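You operate a simulated robot arm through the tools that you are given. There is no shell and no other tool. Be economical: measure what you need, move in short steps, check, and stop when the job is done.

The job below is to be done with a simulated robot arm. You get a single attempt, and the scene is never put back.

## Task
Close the narrow drawer. Then put the green weight in the inside of the sliding tray. Then put the green bag on the grey plate. Then put the starch bottle on the middle of the stacking table's clamp end away on the top of the starch table. Then open the table drawer, take the drying bag from the middle of the stacking table's clamp end and leave it in the inside of the table drawer, then shut the drawer. Then take the red post and put it on the pale end of the stacking table. Then take the black post and leave it on the shelf under the checking bench. Do these in the order given. Set down upright: starch bottle, drying bag, red post, black post.

It is judged by the outcome, as a careful person would: the job done as asked, and still so three seconds after it is handed in. It fails if anything else is knocked over, pushed out of place, dropped, spilled or broken.

## Robot
A 7-joint arm with a vacuum gripper on a trunk, on a base that drives. Base frame: it is fixed to the floor where the robot stands at the start and does not move with it; the origin is under the middle of the robot, x ahead of it, y to its left, z up; the surface under the hand at the start is at about z = 860. Lengths are in mm, angles in degrees, forces in N, time in s.
Its first joint turns from -149.0 to 149.0 degrees. Places, roughly: black post [-6250, 1500, 750]; drying bag [-6250, 250, 750]; green bag [500, 500, 750]; green weight [1000, 500, 1000]; grey plate (15x15x1 cm) [700, 900, 900]; inside of the sliding tray [-700, -1600, 800]; inside of the table drawer [-6000, 400, 700]; narrow drawer [800, 100, 700]; pale end of the stacking table (36x18 cm) [-5140, -40, 780]; red post [-6000, 0, 750]; shelf under the checking bench [-5700, 2400, 200]; starch bottle [-6250, 250, 750]; table drawer [-5900, 500, 700]; top of the starch table [-3200, 3700, 800]. Payload 1.06 kg.
Tool frame: the origin (TCP) lies in the middle of the cups' lips, and z points out of the cups. The gripper has 1 cup of 24 mm across, covering 24 by 24 mm (tool x, y); the bellows give 8 mm. With the vacuum on, a cup seals on a smooth face that it is pressed against (1 to 4 N); it does not hold porous or soft things. The pull reaches 23 N.
Orientation is told as [roll, pitch, yaw] about the base's x, y, z axes, in that order, counted from this pose: with the cups facing straight down, the tool's x points along the base's -x, its y along +y and its z along -z.

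## Interface
- The arm moves only by the tool arm_command. Its argument "increments" is a list of rows, each a list of 7 numbers: the vacuum: 1 switches it on, -1 off, then the shift along the base's x, y, z in mm, then the turn, a rotation vector about the base's x, y, z in degrees. In form: [[vacuum, dx, dy, dz, ax, ay, az], ...]. A call has 1 to 10 rows; each row shifts and turns the commanded pose from where the row before left it. Rows are played at 5 a second. More than 50 mm and 8.6 degrees between two rows, or a gripper value outside its range, and nothing of the call is played. A pose out of reach is approached as far as the arm can. The call stops where the force on the tool passes 40 N (or 10 N more than at its start, if that is more) or the arm is blocked; 0.2 s more then pass. The pull builds up within a second once a cup has sealed. Time passes only in rows, and 0.2 s behind the last, so rows that do not move give it time. It gives the time, the measured TCP pose, the force on the tool (base axes) and the pull of the vacuum at its end, in the units of the frame above (readings bear some noise), with the torque about the TCP (base axes, N m) and any sound that the robot's microphone picked up.
- Cameras (640 x 400 px; columns grow to the right, rows downward): "scene" is now at [33.3, 180.5, 1555.1]; the picture's right is [0.12, -0.99, 0.00], its down [-0.74, -0.09, -0.67] and it looks along [0.67, 0.08, -0.74] (base axes); focal length 254 px, centre (320, 200). "wrist" rides on the gripper at [78, 19, -96] in the tool frame; the picture's right is [-0.24, 0.97, 0.00], its down [-0.71, -0.17, -0.69] and it looks along [-0.67, -0.16, 0.73] (tool axes); focal length 243 px, centre (320, 200). There is no depth. A picture from a camera that has moved, and an enlarged one, comes with that camera's place and axes in the base frame and with its lens.
- grab_frame(camera): a new picture of that camera. The clock stands still meanwhile.
- lift_body(by): slides the trunk up (or, below 0, down) by that many mm; the arm and the scene camera ride with it, the base frame stays. It gives what a move gives, with no picture.
- base_move(legs): drives the robot by 1 to 6 legs, each [ahead, turn to the left] in mm and degrees, along the robot's own axes; the way and the turn of a leg run together, so that a leg with both is an arc; at most 1500 mm and 180 degrees a leg. The arm and the cameras ride along, it lands a little off, and it stops where it bumps. It gives what a move gives.
- pan_tilt(pan, tilt): turns the head with the scene camera to pan (to the left, within 155 degrees either way) and tilt (down, from -29 to 69), counted from straight ahead of the robot. It gives what a move gives.
- zoom(camera, box): a new picture of the part [left, top, right, bottom] of that camera's present view, enlarged. The clock stands still meanwhile.
- hand_in(): hands the job in; it is judged then, once.

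Go step by step. Nothing tells you exact positions but the pictures and the camera data: compare them with the known pose of the tool, close in by small moves and look again before you grip or let go. The budget is 217 turns and 210 pictures, counting those below and the enlarged ones. Unless the task says otherwise, let go and move clear before handing in.

The tools are called after "Emit:" by a JSON object that holds its "name" and its "arguments". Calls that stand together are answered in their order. arm_command: Moves the arm, as the interface text tells. Its arguments: {"type":"object","properties":{"increments":{"type":"array"}},"required":["increments"]} The other tools are called the same way: lift_body (by) slides the trunk up or down; base_move (legs) drives the base; pan_tilt (pan, tilt) turns the head that bears the scene camera; grab_frame (camera) takes a picture; zoom (camera, box) takes an enlarged picture of a part of a camera's view; hand_in () hands the job in.

At the start:

```text
time: 0.0
ee_pos: [627.8, 256.2, 1082.4]
tcp_rot: [0.1, 0.1, 0.0]
contact_force: [-0.7, 0.6, 0.4]
wrist_torque: [0.02, -0.04, 0.0]
pull: 0.0
trunk travel left (down, up): [-625.0, 85.0]
robot x, y, heading: [0.2, -1.5, 0.1]
head pan, tilt: [6.9, 47.9]
```

scene: 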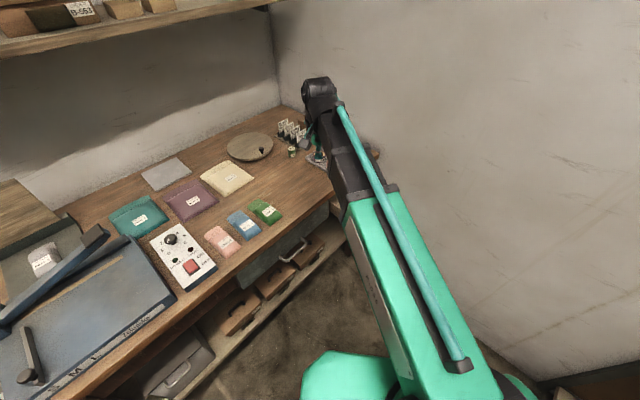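
wrist: 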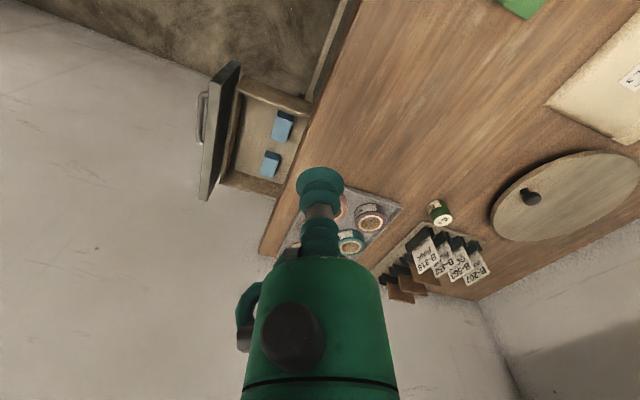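

The table runs diagonally in front of me, with an open narrow drawer on its right side and a small green weight near a round lid. I'll look closer before I move.

Emit:
{"name": "zoom", "arguments": {"camera": "wrist", "box": [180, 40, 500, 300]}}

Emit:
{"name": "zoom", "arguments": {"camera": "scene", "box": [100, 90, 400, 300]}}

```text
1.54 times, centred on (340, 170) of wrist
camera zoom: at [549.2, 276.0, 1178.0], right [0.24, 0.97, 0.0], down [0.71, -0.17, 0.69], along [0.67, -0.16, -0.73], focal length 373 px, centre (289, 246)
```

zoom: 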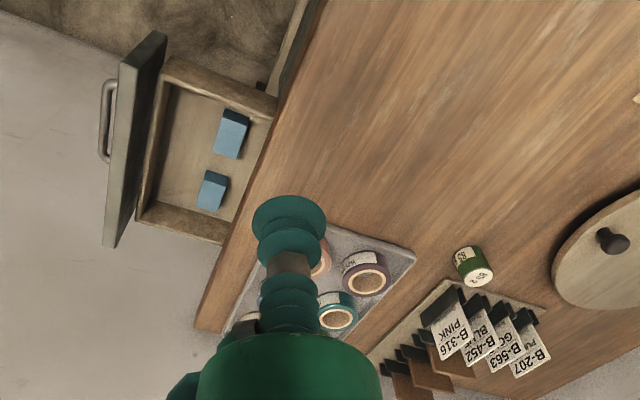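

```text
1.90 times, centred on (250, 195) of scene
camera zoom: at [33.3, 180.5, 1555.1], right [0.12, -0.99, 0.0], down [-0.74, -0.09, -0.67], along [0.67, 0.08, -0.74], focal length 484 px, centre (453, 210)
```

zoom: 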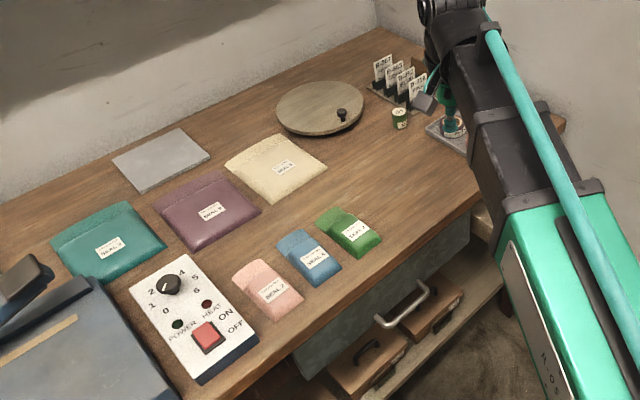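

The drawer sticks out about 120 mm towards (-0.57,-0.82). I'll bring the hand out in front of it and look again.

Emit:
{"name": "arm_command", "arguments": {"increments": [[-1, 5, -48, 0, 0, 0, 0], [-1, 5, -48, 0, 0, 0, 0], [-1, 5, -48, 0, 0, 0, 0], [-1, 5, -48, 0, 0, 0, 0], [-1, 0, -48, 0, 0, 0, 0], [-1, 0, -40, 0, 0, 0, 0], [-1, 0, 0, -30, 7, -4.9, 0], [-1, 0, 0, -30, 7, -4.9, 0], [-1, 0, 0, -30, 7, -4.9, 0], [-1, 0, 0, -30, 7, -4.9, 0]]}}

Emit:
{"name": "grab_frame", "arguments": {"camera": "wrist"}}

Emit:
{"name": "grab_frame", "arguments": {"camera": "scene"}}

```text
time: 2.2
ee_pos: [648.7, -23.5, 962.8]
tcp_rot: [29.2, -18.9, -4.9]
contact_force: [0.3, 0.3, -0.8]
wrist_torque: [-0.04, -0.01, 0.0]
pull: 0.0
trunk travel left (down, up): [-625.0, 85.0]
robot x, y, heading: [2.1, -1.0, -0.3]
head pan, tilt: [6.9, 47.9]
```

```text
205 pictures are left
camera wrist: at [541.5, -43.6, 1024.5], right [0.14, 0.84, 0.52], down [0.46, -0.53, 0.72], along [0.88, 0.14, -0.46], focal length 243 px, centre (320, 200)
```

wrist: 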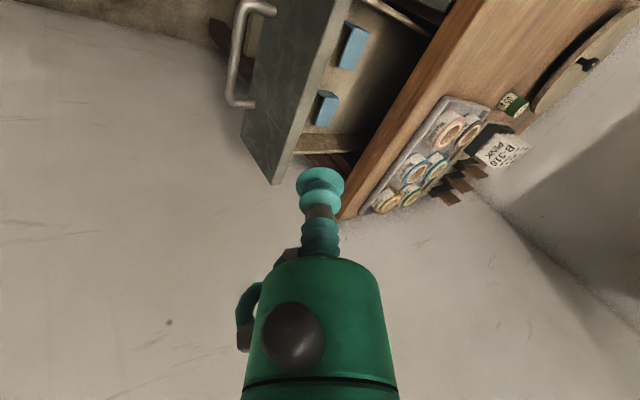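

```text
204 pictures are left
camera scene: at [33.3, 180.3, 1555.2], right [0.12, -0.99, 0.0], down [-0.74, -0.09, -0.67], along [0.67, 0.08, -0.74], focal length 254 px, centre (320, 200)
```

scene: 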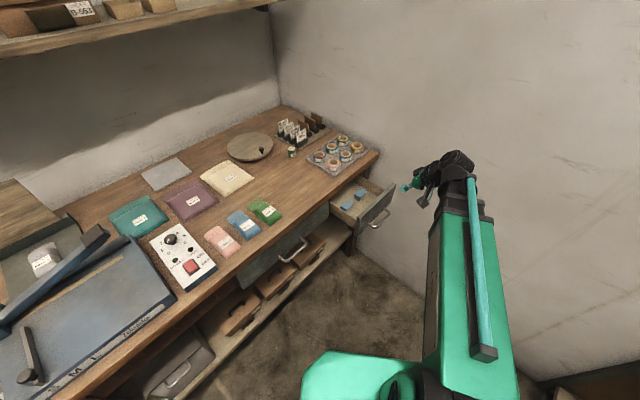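

The drawer is now in clear view. I'll zoom in to get its front panel.

Emit:
{"name": "zoom", "arguments": {"camera": "scene", "box": [240, 100, 480, 260]}}

```text
2.50 times, centred on (360, 180) of scene
camera zoom: at [33.3, 180.3, 1555.2], right [0.12, -0.99, 0.0], down [-0.74, -0.09, -0.67], along [0.67, 0.08, -0.74], focal length 635 px, centre (220, 250)
```

zoom: 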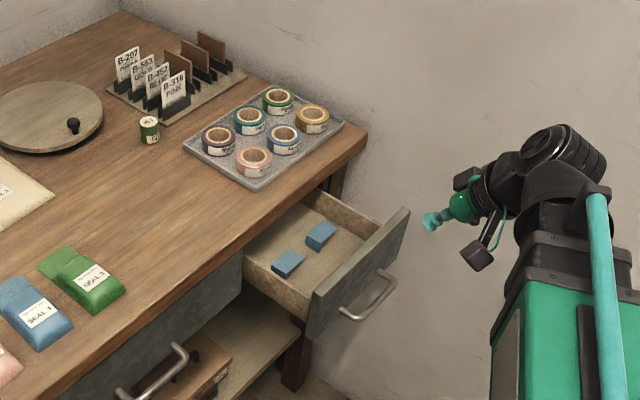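

The front panel's top is at z≈832, running from (626,111) to (808,-33). I'll tilt further, drop to z≈803 just in front of the panel's middle, and look.

Emit:
{"name": "arm_command", "arguments": {"increments": [[-1, 0, 0, 0, 7, -4.9, 0], [-1, 0, 0, -20, 7, -4.9, 0], [-1, 0, 0, -40, 7, -4.9, 0], [-1, 0, 0, -45, 0, 0, 0], [-1, 15, 5, -45, 0, 0, 0], [-1, 10, 5, -10, 0, 0, 0]]}}

Emit:
{"name": "zoom", "arguments": {"camera": "scene", "box": [240, 100, 480, 260]}}

Emit:
{"name": "grab_frame", "arguments": {"camera": "wrist"}}

```text
time: 3.6
ee_pos: [671.9, -13.5, 802.6]
tcp_rot: [54.5, -29.7, -15.6]
contact_force: [-0.2, 0.1, -1.1]
wrist_torque: [0.02, 0.05, -0.01]
pull: 0.1
trunk travel left (down, up): [-625.0, 85.0]
robot x, y, heading: [-1.8, 4.6, -0.0]
head pan, tilt: [6.9, 47.9]
```

```text
2.50 times, centred on (360, 180) of scene
camera zoom: at [33.5, 180.4, 1555.1], right [0.12, -0.99, 0.0], down [-0.74, -0.09, -0.67], along [0.67, 0.08, -0.74], focal length 635 px, centre (220, 250)
```

zoom: 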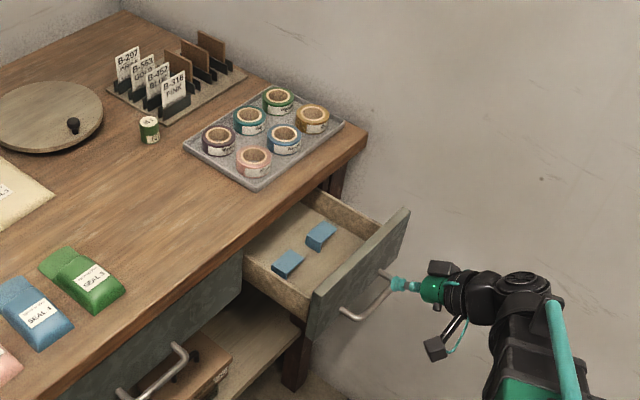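

```text
201 pictures are left
camera wrist: at [555.4, -49.0, 824.8], right [-0.03, 0.59, 0.8], down [0.29, -0.76, 0.57], along [0.96, 0.25, -0.15], focal length 243 px, centre (320, 200)
```

wrist: 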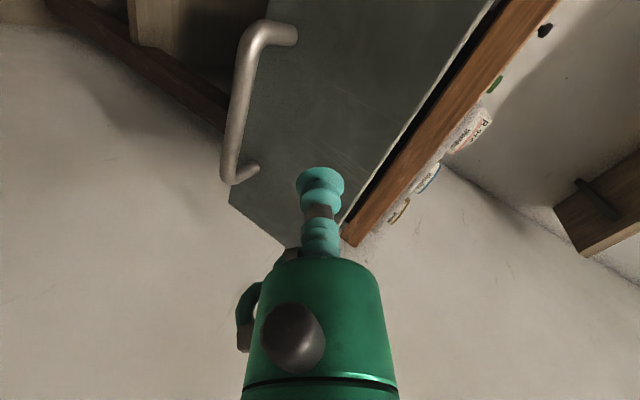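

The cup sits above the handle, in front of the panel. I'll push in steps along the drawer's axis.

Emit:
{"name": "arm_command", "arguments": {"increments": [[-1, -5, 15, 0, 0, 0, 0], [-1, 12, 16, 0, 0, 0, 0], [-1, 12, 16, 0, 0, 0, 0], [-1, 12, 16, 0, 0, 0, 0], [-1, 12, 16, 0, 0, 0, 0], [-1, 12, 16, 0, 0, 0, 0], [-1, 12, 16, 0, 0, 0, 0]]}}

Emit:
{"name": "zoom", "arguments": {"camera": "scene", "box": [240, 100, 480, 260]}}

```text
time: 5.2
ee_pos: [740.6, 98.7, 802.0]
tcp_rot: [54.7, -29.7, -15.6]
contact_force: [0.6, -0.9, 0.4]
wrist_torque: [0.0, -0.01, -0.01]
pull: 0.0
trunk travel left (down, up): [-625.0, 85.0]
robot x, y, heading: [-1.6, 0.1, -0.0]
head pan, tilt: [6.9, 47.9]
```

```text
2.50 times, centred on (360, 180) of scene
camera zoom: at [33.4, 180.5, 1555.1], right [0.12, -0.99, 0.0], down [-0.74, -0.09, -0.67], along [0.67, 0.08, -0.74], focal length 635 px, centre (220, 250)
```

zoom: 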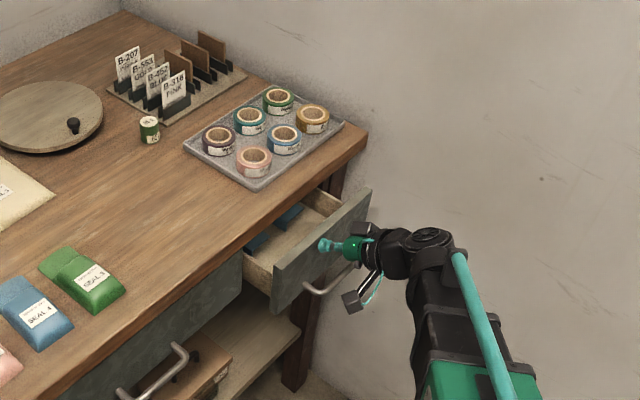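

The drawer slides in smoothly. I'll go on pushing.

Emit:
{"name": "arm_command", "arguments": {"increments": [[-1, 12, 16, 0, 0, 0, 0], [-1, 12, 16, 0, 0, 0, 0], [-1, 12, 16, 0, 0, 0, 0], [-1, 6, 8, 0, 0, 0, 0], [-1, 0, 0, 0, 0, 0, 0]]}}

Emit:
{"name": "zoom", "arguments": {"camera": "scene", "box": [240, 100, 480, 260]}}

Emit:
{"name": "grab_frame", "arguments": {"camera": "wrist"}}

```text
time: 6.4
ee_pos: [781.4, 154.7, 802.0]
tcp_rot: [54.4, -29.6, -15.6]
contact_force: [0.2, -0.4, 0.7]
wrist_torque: [0.01, -0.02, -0.01]
pull: 0.0
trunk travel left (down, up): [-625.0, 85.0]
robot x, y, heading: [0.3, -1.7, -0.0]
head pan, tilt: [6.9, 47.9]
```

```text
2.50 times, centred on (360, 180) of scene
camera zoom: at [33.3, 180.4, 1555.1], right [0.12, -0.99, 0.0], down [-0.74, -0.09, -0.67], along [0.67, 0.08, -0.74], focal length 635 px, centre (220, 250)
```

zoom: 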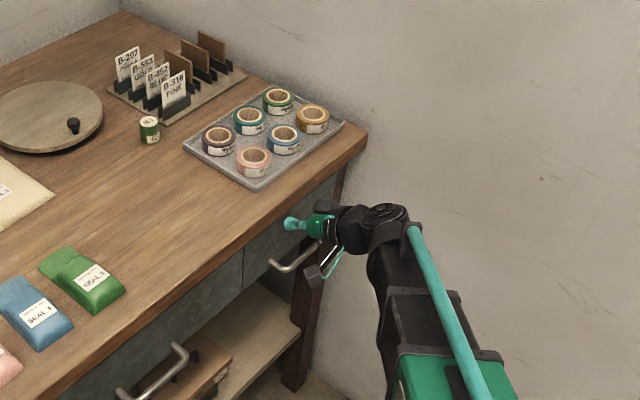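

```text
198 pictures are left
camera wrist: at [664.1, 117.7, 825.1], right [-0.03, 0.59, 0.8], down [0.29, -0.76, 0.57], along [0.96, 0.25, -0.15], focal length 243 px, centre (320, 200)
```

wrist: 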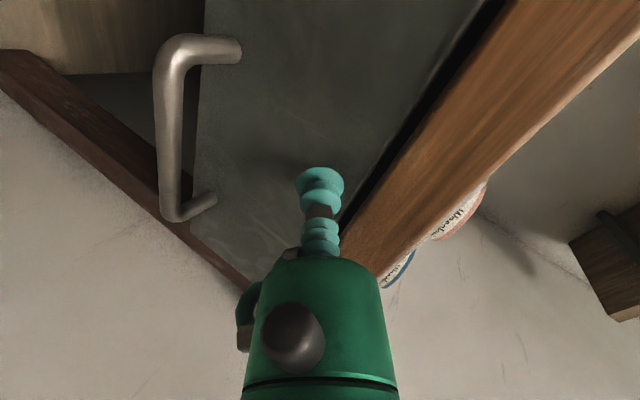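

It looks nearly flush. I'll push on gently until I feel the stop.

Emit:
{"name": "arm_command", "arguments": {"increments": [[-1, 3, 4, 0, 0, 0, 0], [-1, 3, 4, 0, 0, 0, 0], [-1, 3, 4, 0, 0, 0, 0], [-1, 3, 4, 0, 0, 0, 0], [-1, 3, 4, 0, 0, 0, 0], [-1, 3, 4, 0, 0, 0, 0], [-1, 3, 4, 0, 0, 0, 0], [-1, 3, 4, 0, 0, 0, 0]]}}

Emit:
{"name": "zoom", "arguments": {"camera": "scene", "box": [240, 140, 400, 260]}}

```text
time: 7.5
ee_pos: [790.2, 165.6, 802.8]
tcp_rot: [54.2, -29.9, -15.6]
contact_force: [-12.9, -14.7, -1.0]
wrist_torque: [0.19, -0.19, -0.04]
pull: 0.1
trunk travel left (down, up): [-625.0, 85.0]
robot x, y, heading: [-0.2, 1.7, -0.3]
head pan, tilt: [6.9, 47.9]
stopped in row 5: the force on the tool passed its limit at 46 N (the readings are from after the stop); the commanded pose is now the measured one
```

```text
3.33 times, centred on (320, 200) of scene
camera zoom: at [33.3, 179.5, 1555.2], right [0.11, -0.99, 0.0], down [-0.74, -0.08, -0.67], along [0.67, 0.08, -0.74], focal length 847 px, centre (320, 200)
```

zoom: 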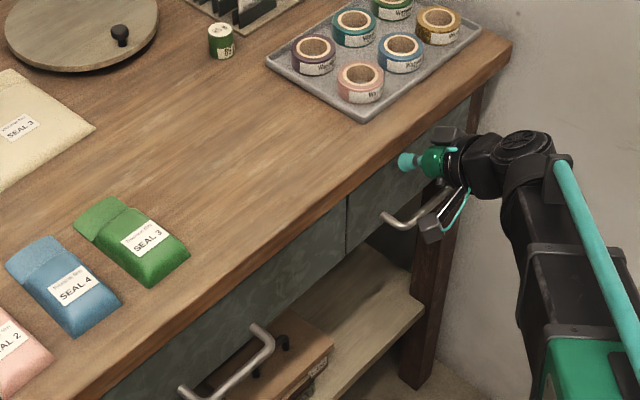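

The drawer is shut: it sits flush and I felt the stop. I'll back off, rise and straighten the tool.

Emit:
{"name": "arm_command", "arguments": {"increments": [[-1, -17, -24, 0, 0, 0, 0], [-1, -23, -32, 0, 0, 0, 0], [-1, -23, -32, 10, 0, 0, 0], [-1, 0, 0, 45, -7, 4.9, 0], [-1, 0, 0, 45, -7, 4.9, 0], [-1, 0, 0, 45, -7, 4.9, 0], [-1, 0, 0, 45, -7, 4.9, 0], [-1, 0, 0, 45, -7, 4.9, 0], [-1, 0, 0, 45, -7, 4.9, 0], [-1, 0, 0, 45, -7, 4.9, 0]]}}

Emit:
{"name": "base_move", "arguments": {"legs": [[100, 0]]}}

Emit:
{"name": "pan_tilt", "arguments": {"pan": 20, "tilt": 45}}

Emit:
{"name": "grab_frame", "arguments": {"camera": "scene"}}

```text
time: 9.7
ee_pos: [730.9, 78.2, 1128.7]
tcp_rot: [-0.4, 0.0, 0.0]
contact_force: [0.7, 0.7, 0.7]
wrist_torque: [0.02, 0.03, -0.01]
pull: 0.1
trunk travel left (down, up): [-625.0, 85.0]
robot x, y, heading: [2.4, -0.7, 0.1]
head pan, tilt: [6.9, 47.9]
```

```text
time: 10.9
ee_pos: [832.2, 79.1, 1127.0]
tcp_rot: [-0.2, 0.1, 0.0]
contact_force: [-0.3, -1.4, -0.2]
wrist_torque: [0.01, 0.0, -0.03]
pull: 0.1
trunk travel left (down, up): [-625.0, 85.0]
robot x, y, heading: [101.3, 2.9, 0.0]
head pan, tilt: [6.9, 47.9]
```

```text
time: 11.6
ee_pos: [830.8, 80.0, 1126.8]
tcp_rot: [-0.2, 0.0, 0.0]
contact_force: [0.0, 0.2, -0.7]
wrist_torque: [-0.01, 0.0, 0.01]
pull: 0.1
trunk travel left (down, up): [-625.0, 85.0]
robot x, y, heading: [97.6, -1.0, -0.2]
head pan, tilt: [20.0, 45.0]
```

```text
196 pictures are left
camera scene: at [133.1, 198.2, 1559.1], right [0.34, -0.94, 0.0], down [-0.67, -0.24, -0.71], along [0.67, 0.24, -0.71], focal length 254 px, centre (320, 200)
```

scene: 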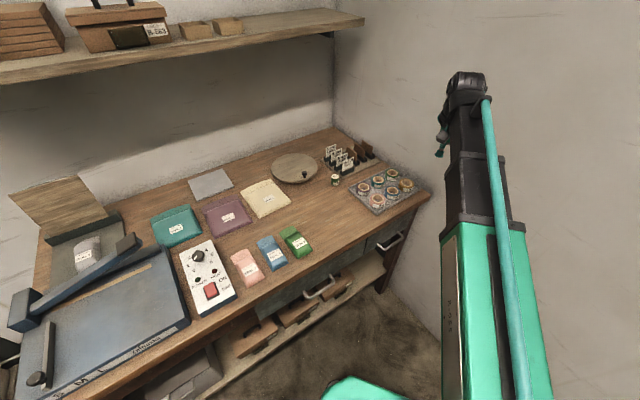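

The weight stands beside the card holders at about (880,405). I'll move the hand above it and look with the wrist camera.

Emit:
{"name": "arm_command", "arguments": {"increments": [[-1, 0, 45, -15, 0, 0, 0], [-1, 0, 45, -15, 0, 0, 0], [-1, 0, 45, -15, 0, 0, 0], [-1, 5, 45, -15, 0, 0, 0], [-1, 5, 45, -15, 0, 0, 0], [-1, 5, 45, -15, 0, 0, 0], [-1, 5, 45, -15, 0, 0, 0]]}}

Emit:
{"name": "grab_frame", "arguments": {"camera": "wrist"}}

Emit:
{"name": "zoom", "arguments": {"camera": "scene", "box": [260, 120, 420, 220]}}

```text
time: 13.2
ee_pos: [850.9, 395.3, 1022.5]
tcp_rot: [-0.3, 0.0, 0.1]
contact_force: [-0.6, 0.6, -0.2]
wrist_torque: [0.05, -0.01, 0.03]
pull: 0.2
trunk travel left (down, up): [-625.0, 85.0]
robot x, y, heading: [102.2, -0.7, -0.2]
head pan, tilt: [20.0, 45.0]
```

```text
195 pictures are left
camera wrist: at [773.6, 414.5, 1118.0], right [0.23, 0.97, 0.0], down [0.71, -0.17, 0.69], along [0.67, -0.16, -0.73], focal length 243 px, centre (320, 200)
```

wrist: 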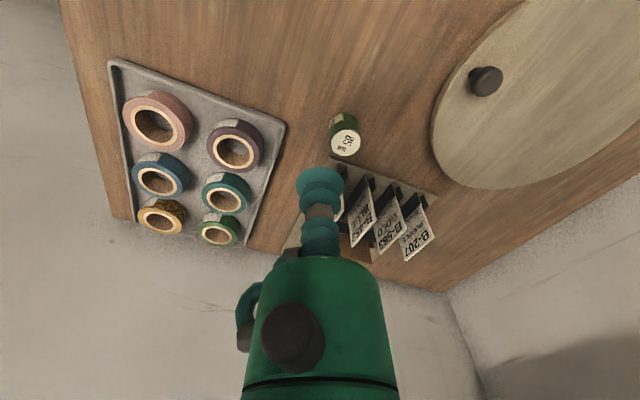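

```text
4.00 times, centred on (340, 170) of scene
camera zoom: at [133.2, 198.8, 1559.0], right [0.34, -0.94, 0.0], down [-0.67, -0.24, -0.71], along [0.67, 0.24, -0.71], focal length 1016 px, centre (240, 320)
```

zoom: 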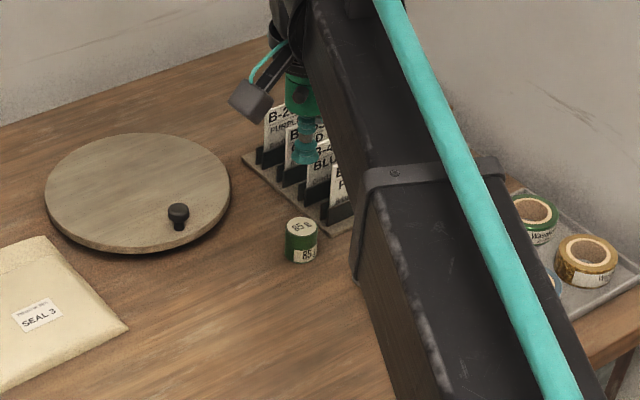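

The rays intersect with the weight's top at (903,409,899). I'll move over it, go down to just above, and check.

Emit:
{"name": "arm_command", "arguments": {"increments": [[-1, 26, 7, 0, 0, 0, 0], [-1, 26, 7, 0, 0, 0, 0], [-1, 0, 0, -45, 0, 0, 0], [-1, 0, 0, -45, 0, 0, 0], [-1, 0, 0, -15, 0, 0, 0], [-1, 0, 0, 0, 0, 0, 0]]}}

Emit:
{"name": "grab_frame", "arguments": {"camera": "wrist"}}

Emit:
{"name": "zoom", "arguments": {"camera": "scene", "box": [260, 120, 420, 220]}}

```text
time: 14.6
ee_pos: [902.6, 407.2, 918.4]
tcp_rot: [-0.2, 0.1, 0.0]
contact_force: [1.5, 1.0, -1.0]
wrist_torque: [0.0, 0.03, 0.03]
pull: 0.0
trunk travel left (down, up): [-625.0, 85.0]
robot x, y, heading: [99.4, 2.3, -0.3]
head pan, tilt: [20.0, 45.0]
```

```text
193 pictures are left
camera wrist: at [824.0, 427.0, 1012.5], right [0.23, 0.97, 0.0], down [0.71, -0.17, 0.69], along [0.67, -0.16, -0.73], focal length 243 px, centre (320, 200)
```

wrist: 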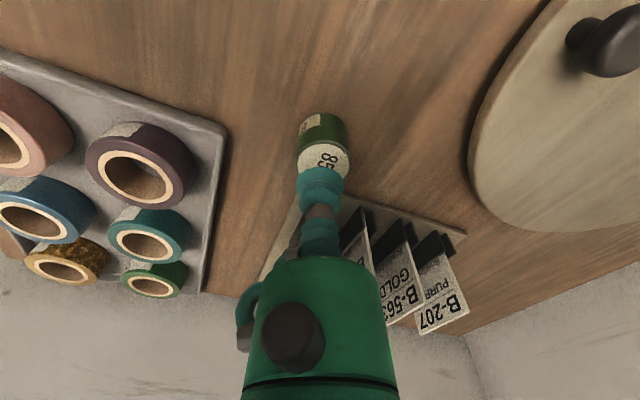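

```text
4.00 times, centred on (340, 170) of scene
camera zoom: at [133.1, 198.3, 1559.1], right [0.34, -0.94, 0.0], down [-0.67, -0.24, -0.71], along [0.67, 0.24, -0.71], focal length 1016 px, centre (240, 320)
```

zoom: 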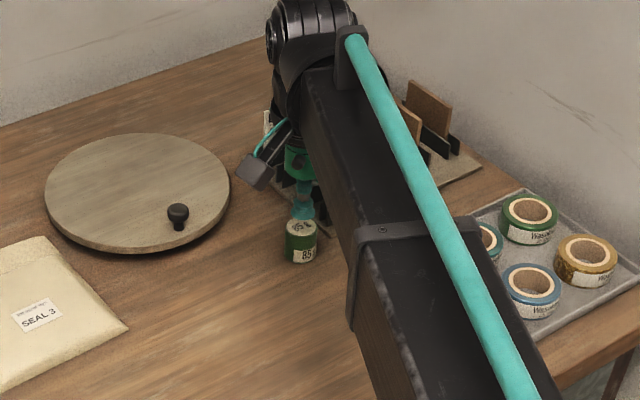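

The cup is nearly centred; I'll shift by (-3,+3), switch the vacuum on and press lightly.

Emit:
{"name": "arm_command", "arguments": {"increments": [[1, -3, 3, -10, 0, 0, 0], [1, 0, 0, -6, 0, 0, 0], [1, 0, 0, -3, 0, 0, 0], [1, 0, 0, -2, 0, 0, 0], [1, 0, 0, 0, 0, 0, 0], [1, 0, 0, 0, 0, 0, 0], [1, 0, 0, 0, 0, 0, 0]]}}

```text
time: 16.2
ee_pos: [899.5, 409.4, 897.1]
tcp_rot: [-0.2, 0.1, 0.0]
contact_force: [-1.1, -0.7, 1.6]
wrist_torque: [0.04, 0.01, 0.01]
pull: 22.4
trunk travel left (down, up): [-625.0, 85.0]
robot x, y, heading: [101.9, 1.0, -0.3]
head pan, tilt: [20.0, 45.0]
```

It is held (pull 22 N). I'll lift and retract the arm, then look around behind for the sliding tray.

Emit:
{"name": "arm_command", "arguments": {"increments": [[1, 0, 0, 30, 0, 0, 0], [1, 0, 0, 45, 0, 0, 0], [1, 0, 0, 45, 0, 0, 0], [1, -10, 0, 45, 0, 0, 0], [1, -35, -25, 30, 0, 0, 0], [1, -40, -28, 5, 0, 0, 0], [1, -40, -28, 0, 0, 0, 0], [1, -40, -28, 0, 0, 0, 0], [1, -40, -28, 0, 0, 0, 0], [1, -30, -28, 0, 0, 0, 0]]}}

Emit:
{"name": "pan_tilt", "arguments": {"pan": -90, "tilt": 30}}

Emit:
{"name": "grab_frame", "arguments": {"camera": "scene"}}

Emit:
{"name": "pan_tilt", "arguments": {"pan": -140, "tilt": 35}}

Emit:
{"name": "grab_frame", "arguments": {"camera": "scene"}}

```text
refused: row 5 steps farther than a row can; nothing moved
```

```text
time: 18.1
ee_pos: [899.4, 409.9, 896.6]
tcp_rot: [-0.2, 0.0, 0.0]
contact_force: [-0.2, 0.4, -1.0]
wrist_torque: [0.01, -0.01, 0.0]
pull: 22.6
trunk travel left (down, up): [-625.0, 85.0]
robot x, y, heading: [101.9, -1.6, -0.2]
head pan, tilt: [-90.0, 30.0]
```

```text
191 pictures are left
camera scene: at [56.2, 80.2, 1581.7], right [-1.0, 0.0, 0.0], down [0.0, 0.5, -0.87], along [0.0, -0.87, -0.5], focal length 254 px, centre (320, 200)
```

scene: 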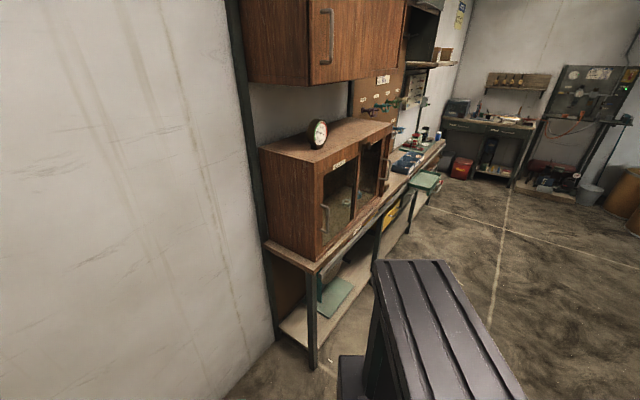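

```text
time: 19.3
ee_pos: [898.7, 410.9, 897.0]
tcp_rot: [-0.2, 0.0, 0.0]
contact_force: [0.9, -0.3, -0.1]
wrist_torque: [0.0, -0.02, -0.02]
pull: 22.7
trunk travel left (down, up): [-625.0, 85.0]
robot x, y, heading: [99.5, 0.6, -0.2]
head pan, tilt: [-140.0, 35.0]
```

```text
190 pictures are left
camera scene: at [-11.2, 114.3, 1573.9], right [-0.64, 0.77, 0.0], down [0.44, 0.37, -0.82], along [-0.63, -0.52, -0.57], focal length 254 px, centre (320, 200)
```

scene: 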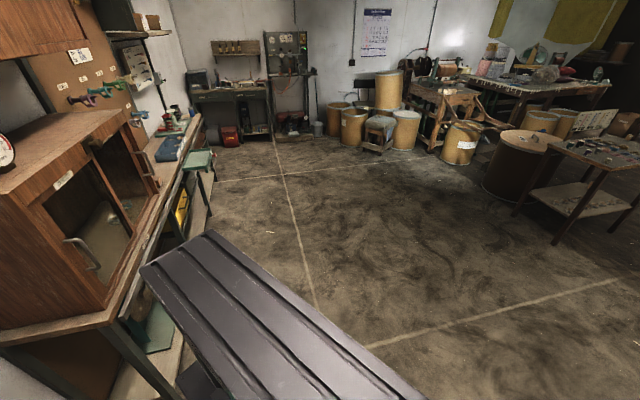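

The green tray pulled out from the right-hand bench at about (-710,-1583) is the sliding tray. I'll lift the weight in smaller steps and retract.

Emit:
{"name": "arm_command", "arguments": {"increments": [[1, 0, 0, 30, 0, 0, 0], [1, 0, 0, 45, 0, 0, 0], [1, 0, 0, 45, 0, 0, 0], [1, -10, 0, 45, 0, 0, 0], [1, -35, -25, 20, 0, 0, 0], [1, -40, -28, 5, 0, 0, 0], [1, -40, -28, 0, 0, 0, 0], [1, -40, -28, 0, 0, 0, 0], [1, -40, -28, 0, 0, 0, 0], [1, -35, -28, 0, 0, 0, 0]]}}

Emit:
{"name": "zoom", "arguments": {"camera": "scene", "box": [80, 90, 300, 280]}}

```text
time: 21.5
ee_pos: [659.0, 247.0, 1086.5]
tcp_rot: [-0.2, 0.0, 0.0]
contact_force: [-0.4, 0.2, -0.6]
wrist_torque: [-0.01, 0.01, 0.04]
pull: 22.9
trunk travel left (down, up): [-625.0, 85.0]
robot x, y, heading: [100.4, -5.1, -0.4]
head pan, tilt: [-140.0, 35.0]
```

```text
2.11 times, centred on (190, 185) of scene
camera zoom: at [-11.5, 114.0, 1573.9], right [-0.64, 0.77, 0.0], down [0.44, 0.37, -0.82], along [-0.63, -0.52, -0.57], focal length 535 px, centre (594, 232)
```

zoom: 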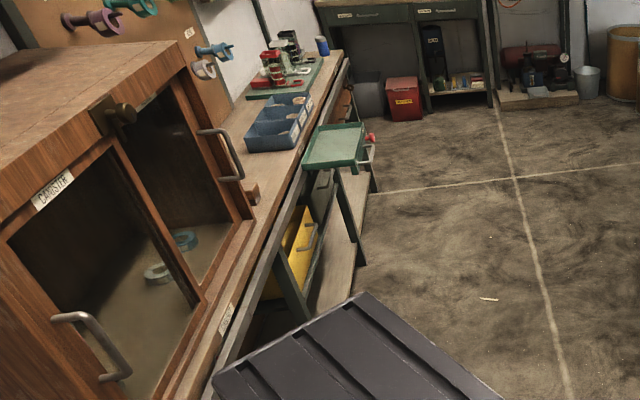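

I'll reverse to open floor, turn towards the tray, drive alongside the bench and look again.

Emit:
{"name": "base_move", "arguments": {"legs": [[-900, 0], [0, -109.5], [1050, 0], [0, 67]]}}

Emit:
{"name": "pan_tilt", "arguments": {"pan": 0, "tilt": 45}}

Emit:
{"name": "grab_frame", "arguments": {"camera": "scene"}}

Emit:
{"name": "grab_frame", "arguments": {"camera": "wrist"}}

```text
time: 38.7
ee_pos: [-578.9, -1179.5, 1085.3]
tcp_rot: [-0.2, 0.0, -43.2]
contact_force: [-1.1, 0.1, -0.7]
wrist_torque: [0.0, 0.0, 0.01]
pull: 22.8
trunk travel left (down, up): [-625.0, 85.0]
robot x, y, heading: [-1156.4, -972.4, -43.4]
head pan, tilt: [-140.0, 35.0]
```

```text
time: 40.9
ee_pos: [-578.6, -1179.4, 1086.2]
tcp_rot: [-0.2, 0.0, -43.3]
contact_force: [0.0, 0.3, -0.7]
wrist_torque: [0.0, -0.01, 0.01]
pull: 22.9
trunk travel left (down, up): [-625.0, 85.0]
robot x, y, heading: [-1155.5, -971.8, -43.5]
head pan, tilt: [0.0, 45.0]
```

```text
188 pictures are left
camera scene: at [-1011.3, -874.9, 1559.1], right [-0.69, -0.72, 0.0], down [-0.51, 0.49, -0.71], along [0.51, -0.49, -0.71], focal length 254 px, centre (320, 200)
```

scene: 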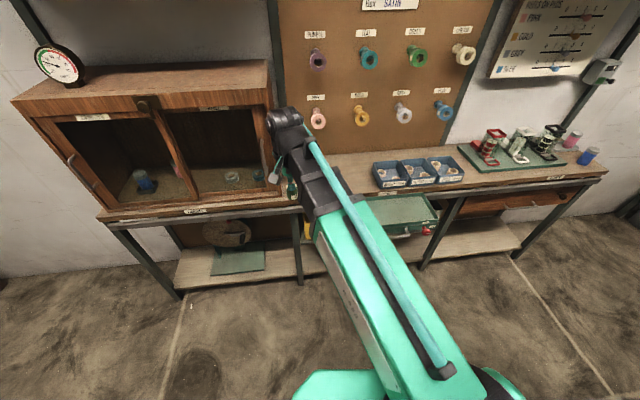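

```text
187 pictures are left
camera wrist: at [-622.5, -1110.6, 1181.1], right [0.84, 0.55, 0.0], down [0.4, -0.61, 0.69], along [0.37, -0.58, -0.73], focal length 243 px, centre (320, 200)
```

wrist: 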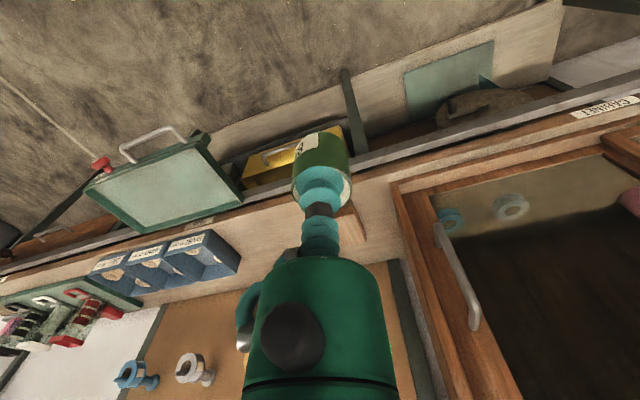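

The tray's centre comes out at about (-733,-1627), floor at z≈755. I'll carry the weight over it at height.

Emit:
{"name": "arm_command", "arguments": {"increments": [[1, -16, -44, 0, 0, 0, 0], [1, -16, -44, 0, 0, 0, 0], [1, -16, -44, 0, 0, 0, 0], [1, -16, -44, 0, 0, 0, 0], [1, -16, -44, 0, 0, 0, 0], [1, -16, -44, 0, 0, 0, 0], [1, -16, -44, 0, 0, 0, 0], [1, -16, -44, 0, 0, 0, 0], [1, -16, -44, 0, 0, 0, 0], [1, -8, -44, 0, 0, 0, 0]]}}

Emit:
{"name": "arm_command", "arguments": {"increments": [[1, 0, 0, -40, 0, 0, 0], [1, 0, 0, -40, 0, 0, 0], [1, 0, 0, -40, 0, 0, 0]]}}

Emit:
{"name": "grab_frame", "arguments": {"camera": "scene"}}

Emit:
{"name": "grab_frame", "arguments": {"camera": "wrist"}}

```text
time: 43.1
ee_pos: [-731.1, -1620.4, 1085.8]
tcp_rot: [-0.2, 0.1, -43.3]
contact_force: [0.0, 0.6, -1.1]
wrist_torque: [0.01, 0.01, -0.03]
pull: 22.9
trunk travel left (down, up): [-625.0, 85.0]
robot x, y, heading: [-1153.3, -973.9, -43.5]
head pan, tilt: [0.0, 45.0]
```

```text
time: 43.9
ee_pos: [-731.7, -1620.4, 965.4]
tcp_rot: [-0.2, 0.1, -43.3]
contact_force: [-0.3, 0.3, -1.3]
wrist_torque: [-0.01, 0.0, 0.03]
pull: 23.2
trunk travel left (down, up): [-625.0, 85.0]
robot x, y, heading: [-1153.3, -972.7, -43.6]
head pan, tilt: [0.0, 45.0]
```

```text
186 pictures are left
camera scene: at [-1011.2, -875.0, 1559.2], right [-0.69, -0.72, 0.0], down [-0.51, 0.49, -0.71], along [0.51, -0.49, -0.71], focal length 254 px, centre (320, 200)
```

scene: 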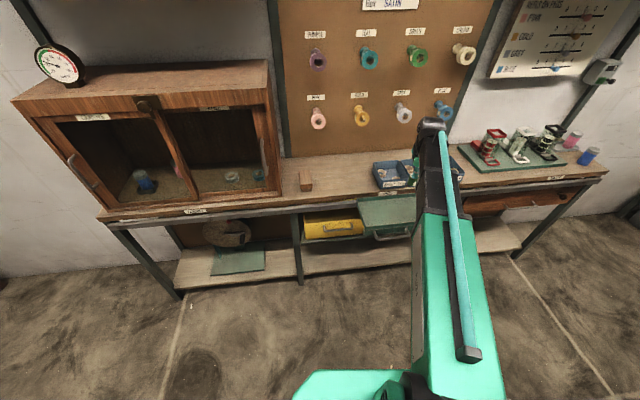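

```text
185 pictures are left
camera wrist: at [-774.6, -1551.5, 1060.9], right [0.84, 0.55, 0.0], down [0.4, -0.61, 0.69], along [0.37, -0.58, -0.73], focal length 243 px, centre (320, 200)
```

wrist: 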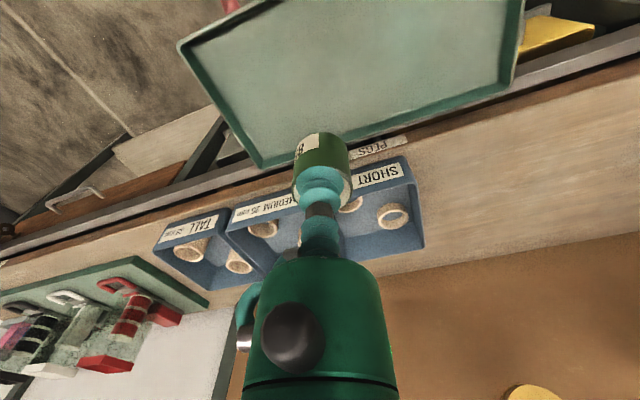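

The tray's centre is nearer (-722,-1588). I'll shift over it, drop to just above the rim, and check.

Emit:
{"name": "arm_command", "arguments": {"increments": [[1, 9, 32, 0, 0, 0, 0], [1, 0, 0, -40, 0, 0, 0], [1, 0, 0, -40, 0, 0, 0], [1, 0, 0, -20, 0, 0, 0]]}}

Emit:
{"name": "grab_frame", "arguments": {"camera": "wrist"}}

Emit:
{"name": "zoom", "arguments": {"camera": "scene", "box": [300, 120, 460, 250]}}

```text
time: 44.9
ee_pos: [-720.2, -1587.1, 865.5]
tcp_rot: [-0.3, 0.1, -43.3]
contact_force: [0.1, 1.3, 0.2]
wrist_torque: [-0.02, -0.03, -0.02]
pull: 23.0
trunk travel left (down, up): [-625.0, 85.0]
robot x, y, heading: [-1155.7, -973.2, -43.7]
head pan, tilt: [0.0, 45.0]
```

```text
184 pictures are left
camera wrist: at [-765.5, -1519.1, 960.7], right [0.84, 0.55, 0.0], down [0.4, -0.61, 0.69], along [0.37, -0.58, -0.73], focal length 243 px, centre (320, 200)
```

wrist: 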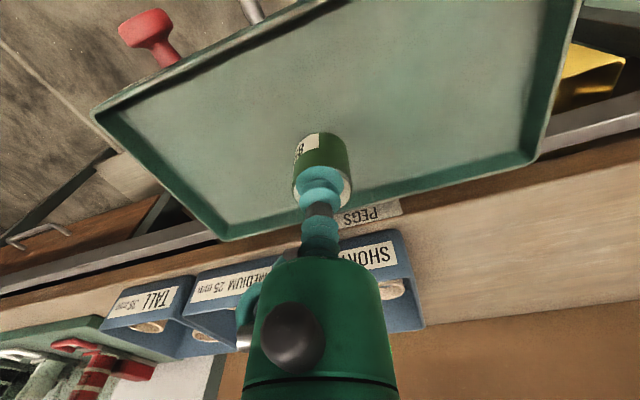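

```text
3.08 times, centred on (380, 185) of scene
camera zoom: at [-1011.2, -874.9, 1559.1], right [-0.69, -0.72, 0.0], down [-0.51, 0.49, -0.71], along [0.51, -0.49, -0.71], focal length 782 px, centre (135, 246)
```

zoom: 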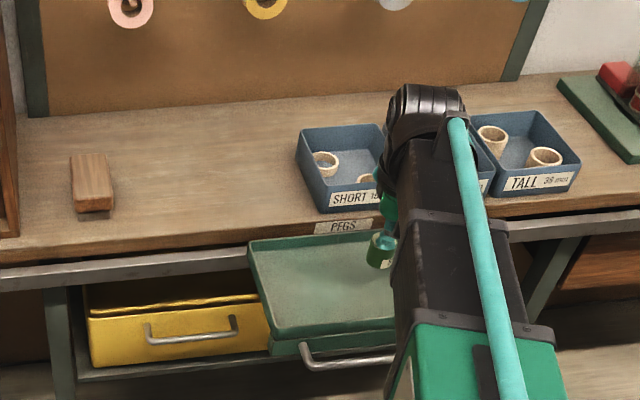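

The weight is over the tray. I'll lower it in small steps and watch the force.

Emit:
{"name": "arm_command", "arguments": {"increments": [[1, -12, 9, -5, 0, 0, 0], [1, 0, 0, -5, 0, 0, 0], [1, 0, 0, -5, 0, 0, 0], [1, 0, 0, -4, 0, 0, 0]]}}

Emit:
{"name": "grab_frame", "arguments": {"camera": "wrist"}}

Emit:
{"name": "zoom", "arguments": {"camera": "scene", "box": [340, 150, 440, 250]}}

```text
time: 45.9
ee_pos: [-733.4, -1577.3, 845.9]
tcp_rot: [-0.2, 0.0, -43.3]
contact_force: [-0.3, -0.4, -0.1]
wrist_torque: [0.01, 0.03, 0.0]
pull: 22.7
trunk travel left (down, up): [-625.0, 85.0]
robot x, y, heading: [-1159.0, -972.5, -43.7]
head pan, tilt: [0.0, 45.0]
```

```text
182 pictures are left
camera wrist: at [-777.5, -1509.7, 942.0], right [0.84, 0.55, 0.0], down [0.4, -0.61, 0.69], along [0.37, -0.58, -0.73], focal length 243 px, centre (320, 200)
```

wrist: 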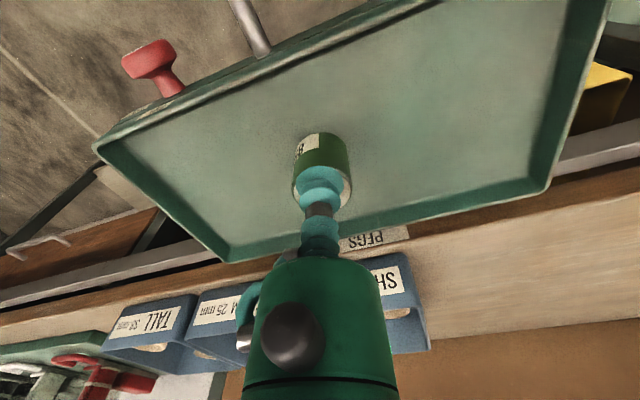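

```text
4.00 times, centred on (390, 200) of scene
camera zoom: at [-1011.4, -875.0, 1559.1], right [-0.69, -0.72, 0.0], down [-0.51, 0.49, -0.71], along [0.51, -0.49, -0.71], focal length 1016 px, centre (40, 200)
```

zoom: 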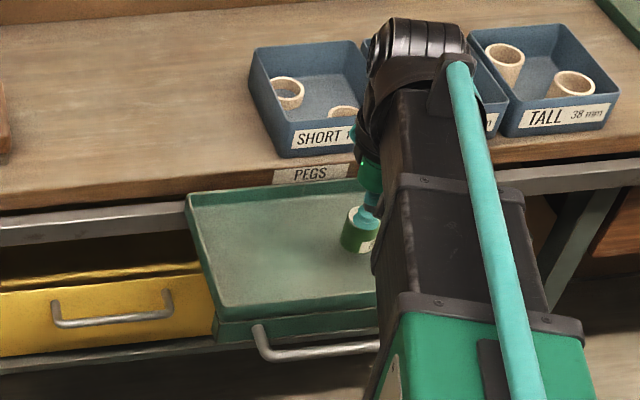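

Still above the floor of the tray; lowering further.

Emit:
{"name": "arm_command", "arguments": {"increments": [[1, 0, 0, -5, 0, 0, 0], [1, 0, 0, -5, 0, 0, 0], [1, 0, 0, -5, 0, 0, 0]]}}

Emit:
{"name": "grab_frame", "arguments": {"camera": "wrist"}}

```text
time: 46.7
ee_pos: [-733.7, -1577.8, 833.0]
tcp_rot: [-0.1, 0.0, -43.3]
contact_force: [-0.2, 0.1, 0.2]
wrist_torque: [0.0, -0.01, 0.02]
pull: 23.3
trunk travel left (down, up): [-625.0, 85.0]
robot x, y, heading: [-1151.0, -977.0, -43.4]
head pan, tilt: [0.0, 45.0]
```

```text
180 pictures are left
camera wrist: at [-777.5, -1509.8, 927.1], right [0.84, 0.55, 0.0], down [0.4, -0.61, 0.69], along [0.37, -0.58, -0.73], focal length 243 px, centre (320, 200)
```

wrist: 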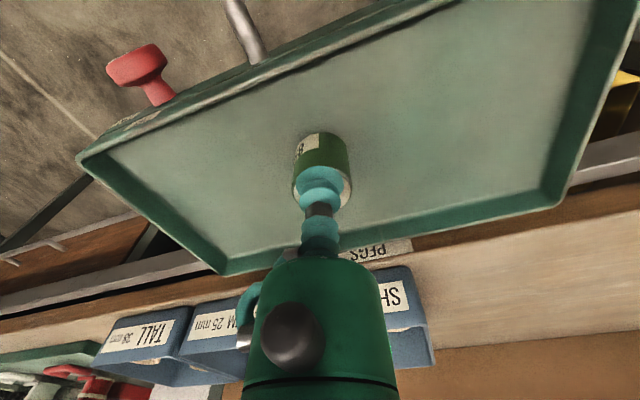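

Emit:
{"name": "arm_command", "arguments": {"increments": [[1, 0, 0, -4, 0, 0, 0], [1, 0, 0, -4, 0, 0, 0], [1, 0, 0, -4, 0, 0, 0]]}}

Emit:
{"name": "arm_command", "arguments": {"increments": [[1, 0, 0, -3, 0, 0, 0], [1, 0, 0, -3, 0, 0, 0]]}}

Emit:
{"name": "grab_frame", "arguments": {"camera": "wrist"}}

```text
time: 47.5
ee_pos: [-734.1, -1578.3, 819.5]
tcp_rot: [-0.2, 0.0, -43.3]
contact_force: [-0.5, -0.1, -0.9]
wrist_torque: [0.0, -0.01, 0.02]
pull: 23.0
trunk travel left (down, up): [-625.0, 85.0]
robot x, y, heading: [-1155.0, -972.7, -43.7]
head pan, tilt: [0.0, 45.0]
```

```text
time: 48.1
ee_pos: [-734.0, -1578.4, 814.9]
tcp_rot: [-0.3, -0.1, -43.3]
contact_force: [1.0, -1.7, 16.8]
wrist_torque: [-0.01, -0.03, 0.0]
pull: 22.3
trunk travel left (down, up): [-625.0, 85.0]
robot x, y, heading: [-1156.4, -974.8, -43.4]
head pan, tilt: [0.0, 45.0]
```

```text
179 pictures are left
camera wrist: at [-777.8, -1509.5, 910.3], right [0.84, 0.55, 0.0], down [0.4, -0.61, 0.69], along [0.37, -0.58, -0.73], focal length 243 px, centre (320, 200)
```

wrist: 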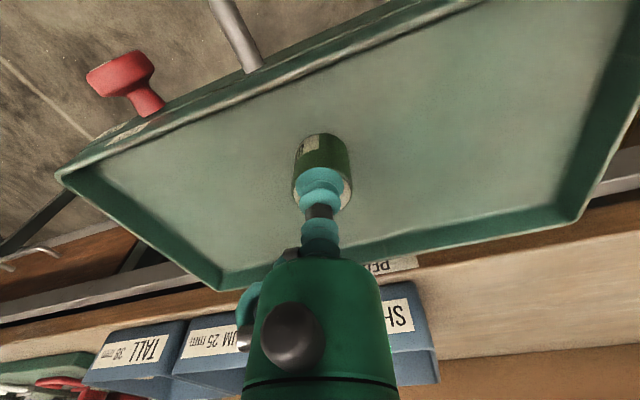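

The weight is on the tray floor. I'll release it and rise.

Emit:
{"name": "arm_command", "arguments": {"increments": [[1, 0, 0, 2, 0, 0, 0], [-1, 0, 0, 0, 0, 0, 0], [-1, 0, 0, 0, 0, 0, 0], [-1, 0, 0, 0, 0, 0, 0], [-1, 0, 0, 0, 0, 0, 0], [-1, 0, 0, 10, 0, 0, 0], [-1, 0, 0, 40, 0, 0, 0], [-1, 0, 0, 40, 0, 0, 0], [-1, 0, 0, 40, 0, 0, 0], [-1, 0, 0, 45, 0, 0, 0]]}}

Emit:
{"name": "grab_frame", "arguments": {"camera": "wrist"}}

```text
time: 50.3
ee_pos: [-734.0, -1576.1, 991.4]
tcp_rot: [-0.1, 0.0, -43.3]
contact_force: [-0.1, 0.7, -0.1]
wrist_torque: [0.01, -0.02, 0.04]
pull: 0.2
trunk travel left (down, up): [-625.0, 85.0]
robot x, y, heading: [-1155.0, -977.5, -43.6]
head pan, tilt: [0.0, 45.0]
```

```text
178 pictures are left
camera wrist: at [-777.7, -1509.4, 1087.0], right [0.84, 0.55, 0.0], down [0.4, -0.61, 0.69], along [0.37, -0.58, -0.73], focal length 243 px, centre (320, 200)
```

wrist: 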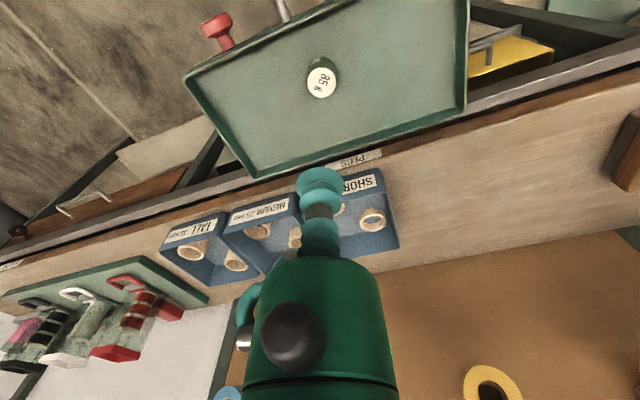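

The weight stands in the tray. I'll retract the arm, then drive back to the table for the green bag (≈(573,439)) and grey plate (≈(722,886)).

Emit:
{"name": "arm_command", "arguments": {"increments": [[-1, 0, 30, 30, 0, 0, 0], [-1, 0, 40, 30, 0, 0, 0], [-1, 0, 40, 30, 0, 0, 0], [-1, 0, 40, 0, 0, 0, 0], [-1, 0, 40, 0, 0, 0, 0], [-1, 0, 10, 0, 0, 0, 0]]}}

Emit:
{"name": "base_move", "arguments": {"legs": [[0, 92], [1400, 0]]}}

Emit:
{"name": "pan_tilt", "arguments": {"pan": 0, "tilt": 45}}

Emit:
{"name": "grab_frame", "arguments": {"camera": "scene"}}

```text
time: 51.7
ee_pos: [-734.1, -1378.3, 1080.3]
tcp_rot: [-0.3, 0.0, -43.4]
contact_force: [-0.4, 0.4, 1.1]
wrist_torque: [0.04, 0.01, 0.03]
pull: 0.2
trunk travel left (down, up): [-625.0, 85.0]
robot x, y, heading: [-1156.3, -975.7, -43.7]
head pan, tilt: [0.0, 45.0]
```

```text
time: 62.6
ee_pos: [171.1, 509.6, 1080.6]
tcp_rot: [-0.2, -0.1, 48.7]
contact_force: [-0.7, -0.4, 0.0]
wrist_torque: [0.01, -0.02, -0.02]
pull: 0.0
trunk travel left (down, up): [-625.0, 85.0]
robot x, y, heading: [-221.8, 70.1, 48.5]
head pan, tilt: [0.0, 45.0]
```

```text
time: 63.2
ee_pos: [169.4, 509.9, 1080.4]
tcp_rot: [-0.3, -0.1, 48.6]
contact_force: [-0.4, 0.3, 0.6]
wrist_torque: [-0.01, 0.02, 0.0]
pull: 0.1
trunk travel left (down, up): [-625.0, 85.0]
robot x, y, heading: [-219.9, 74.5, 48.2]
head pan, tilt: [0.0, 45.0]
```

```text
177 pictures are left
camera scene: at [-322.2, 214.8, 1559.1], right [0.75, -0.66, 0.0], down [-0.47, -0.53, -0.71], along [0.47, 0.53, -0.71], focal length 254 px, centre (320, 200)
```

scene: 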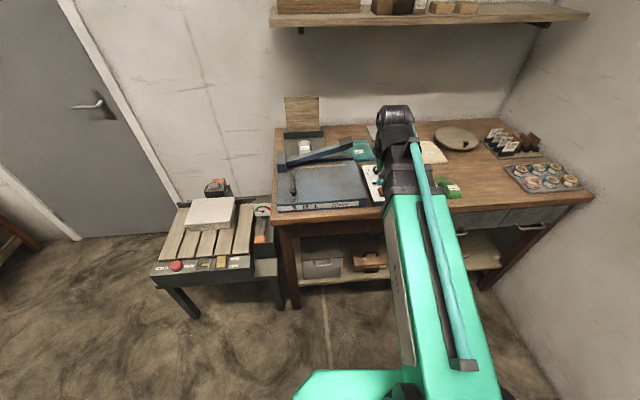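

I'll approach to about (17,244), heading 36°, from where both bag and plate are in reach.

Emit:
{"name": "base_move", "arguments": {"legs": [[0, -12.5], [290, 0]]}}

Emit:
{"name": "arm_command", "arguments": {"increments": [[-1, 40, -20, 0, 0, 0, 0], [-1, 40, -20, 0, 0, 0, 0]]}}

Emit:
{"name": "pan_tilt", "arguments": {"pan": 15, "tilt": 50}}

Emit:
{"name": "grab_frame", "arguments": {"camera": "scene"}}

Emit:
{"name": "grab_frame", "arguments": {"camera": "wrist"}}

```text
time: 66.0
ee_pos: [487.7, 588.3, 1079.8]
tcp_rot: [-0.2, 0.0, 36.4]
contact_force: [0.5, 0.1, -0.9]
wrist_torque: [-0.01, 0.02, -0.03]
pull: 0.0
trunk travel left (down, up): [-625.0, 85.0]
robot x, y, heading: [14.4, 244.2, 36.1]
head pan, tilt: [0.0, 45.0]
```

```text
time: 66.6
ee_pos: [569.3, 547.6, 1080.6]
tcp_rot: [-0.2, 0.0, 36.5]
contact_force: [0.4, 0.5, 0.1]
wrist_torque: [0.01, 0.01, 0.01]
pull: 0.1
trunk travel left (down, up): [-625.0, 85.0]
robot x, y, heading: [16.0, 244.0, 36.2]
head pan, tilt: [0.0, 45.0]
```

```text
time: 67.4
ee_pos: [569.4, 548.8, 1082.5]
tcp_rot: [-0.2, 0.0, 36.4]
contact_force: [0.1, -0.5, 0.5]
wrist_torque: [0.0, -0.01, -0.01]
pull: 0.1
trunk travel left (down, up): [-625.0, 85.0]
robot x, y, heading: [6.5, 244.6, 36.0]
head pan, tilt: [15.0, 50.0]
```

```text
176 pictures are left
camera scene: at [-73.5, 416.1, 1552.2], right [0.78, -0.63, 0.0], down [-0.48, -0.6, -0.64], along [0.4, 0.5, -0.77], focal length 254 px, centre (320, 200)
```

scene: 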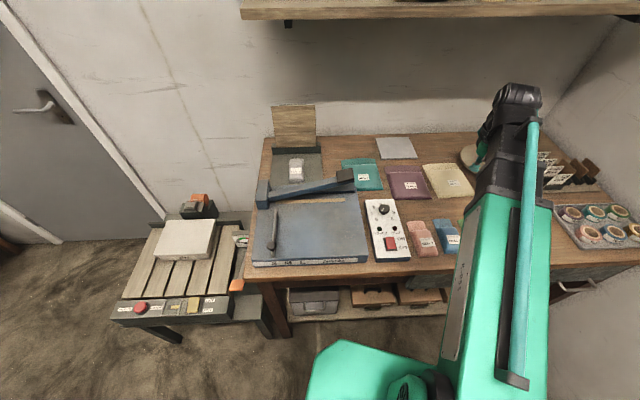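

```text
175 pictures are left
camera wrist: at [493.8, 518.0, 1176.5], right [-0.39, 0.92, 0.0], down [0.67, 0.29, 0.69], along [0.63, 0.26, -0.73], focal length 243 px, centre (320, 200)
```

wrist: 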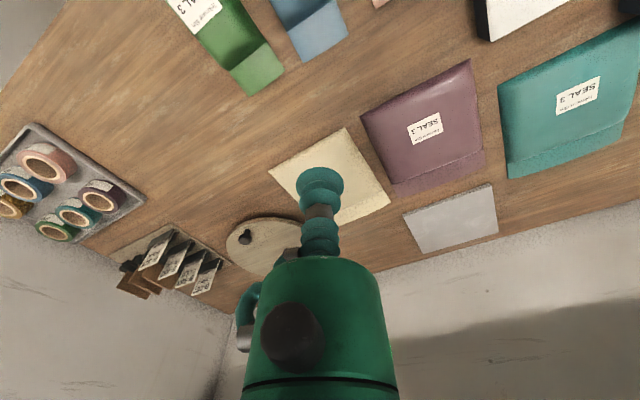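

The green bag lies to the right with a smooth white label I can grip by. I'll move the hand to get a clear view of it.

Emit:
{"name": "arm_command", "arguments": {"increments": [[-1, -5, -45, -10, 0, 0, 0], [-1, -5, -45, -20, 0, 0, 0], [-1, -5, -45, -20, 0, 0, 0]]}}

Emit:
{"name": "grab_frame", "arguments": {"camera": "wrist"}}

Emit:
{"name": "grab_frame", "arguments": {"camera": "scene"}}

```text
time: 68.2
ee_pos: [553.5, 413.0, 1031.2]
tcp_rot: [-0.2, -0.1, 36.6]
contact_force: [-0.3, 0.3, -0.5]
wrist_torque: [-0.01, -0.01, 0.02]
pull: 0.0
trunk travel left (down, up): [-625.0, 85.0]
robot x, y, heading: [15.0, 244.8, 36.6]
head pan, tilt: [15.0, 50.0]
```

```text
174 pictures are left
camera wrist: at [478.9, 382.3, 1126.9], right [-0.39, 0.92, 0.0], down [0.67, 0.29, 0.69], along [0.63, 0.26, -0.73], focal length 243 px, centre (320, 200)
```

wrist: 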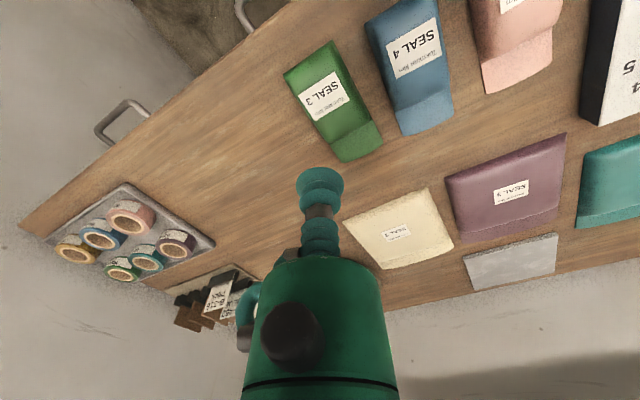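

```text
173 pictures are left
camera scene: at [-73.6, 415.8, 1552.3], right [0.78, -0.63, 0.0], down [-0.48, -0.6, -0.64], along [0.4, 0.5, -0.77], focal length 254 px, centre (320, 200)
```

scene: 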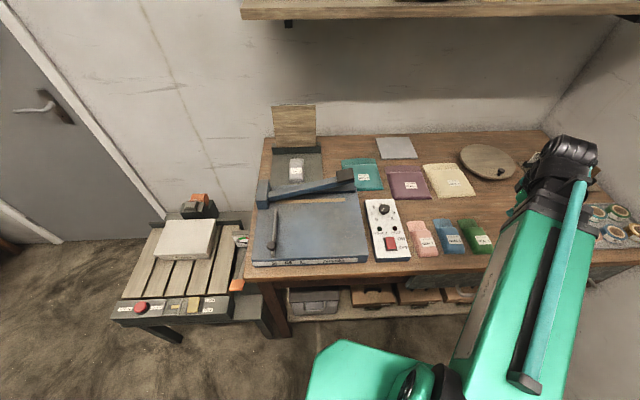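

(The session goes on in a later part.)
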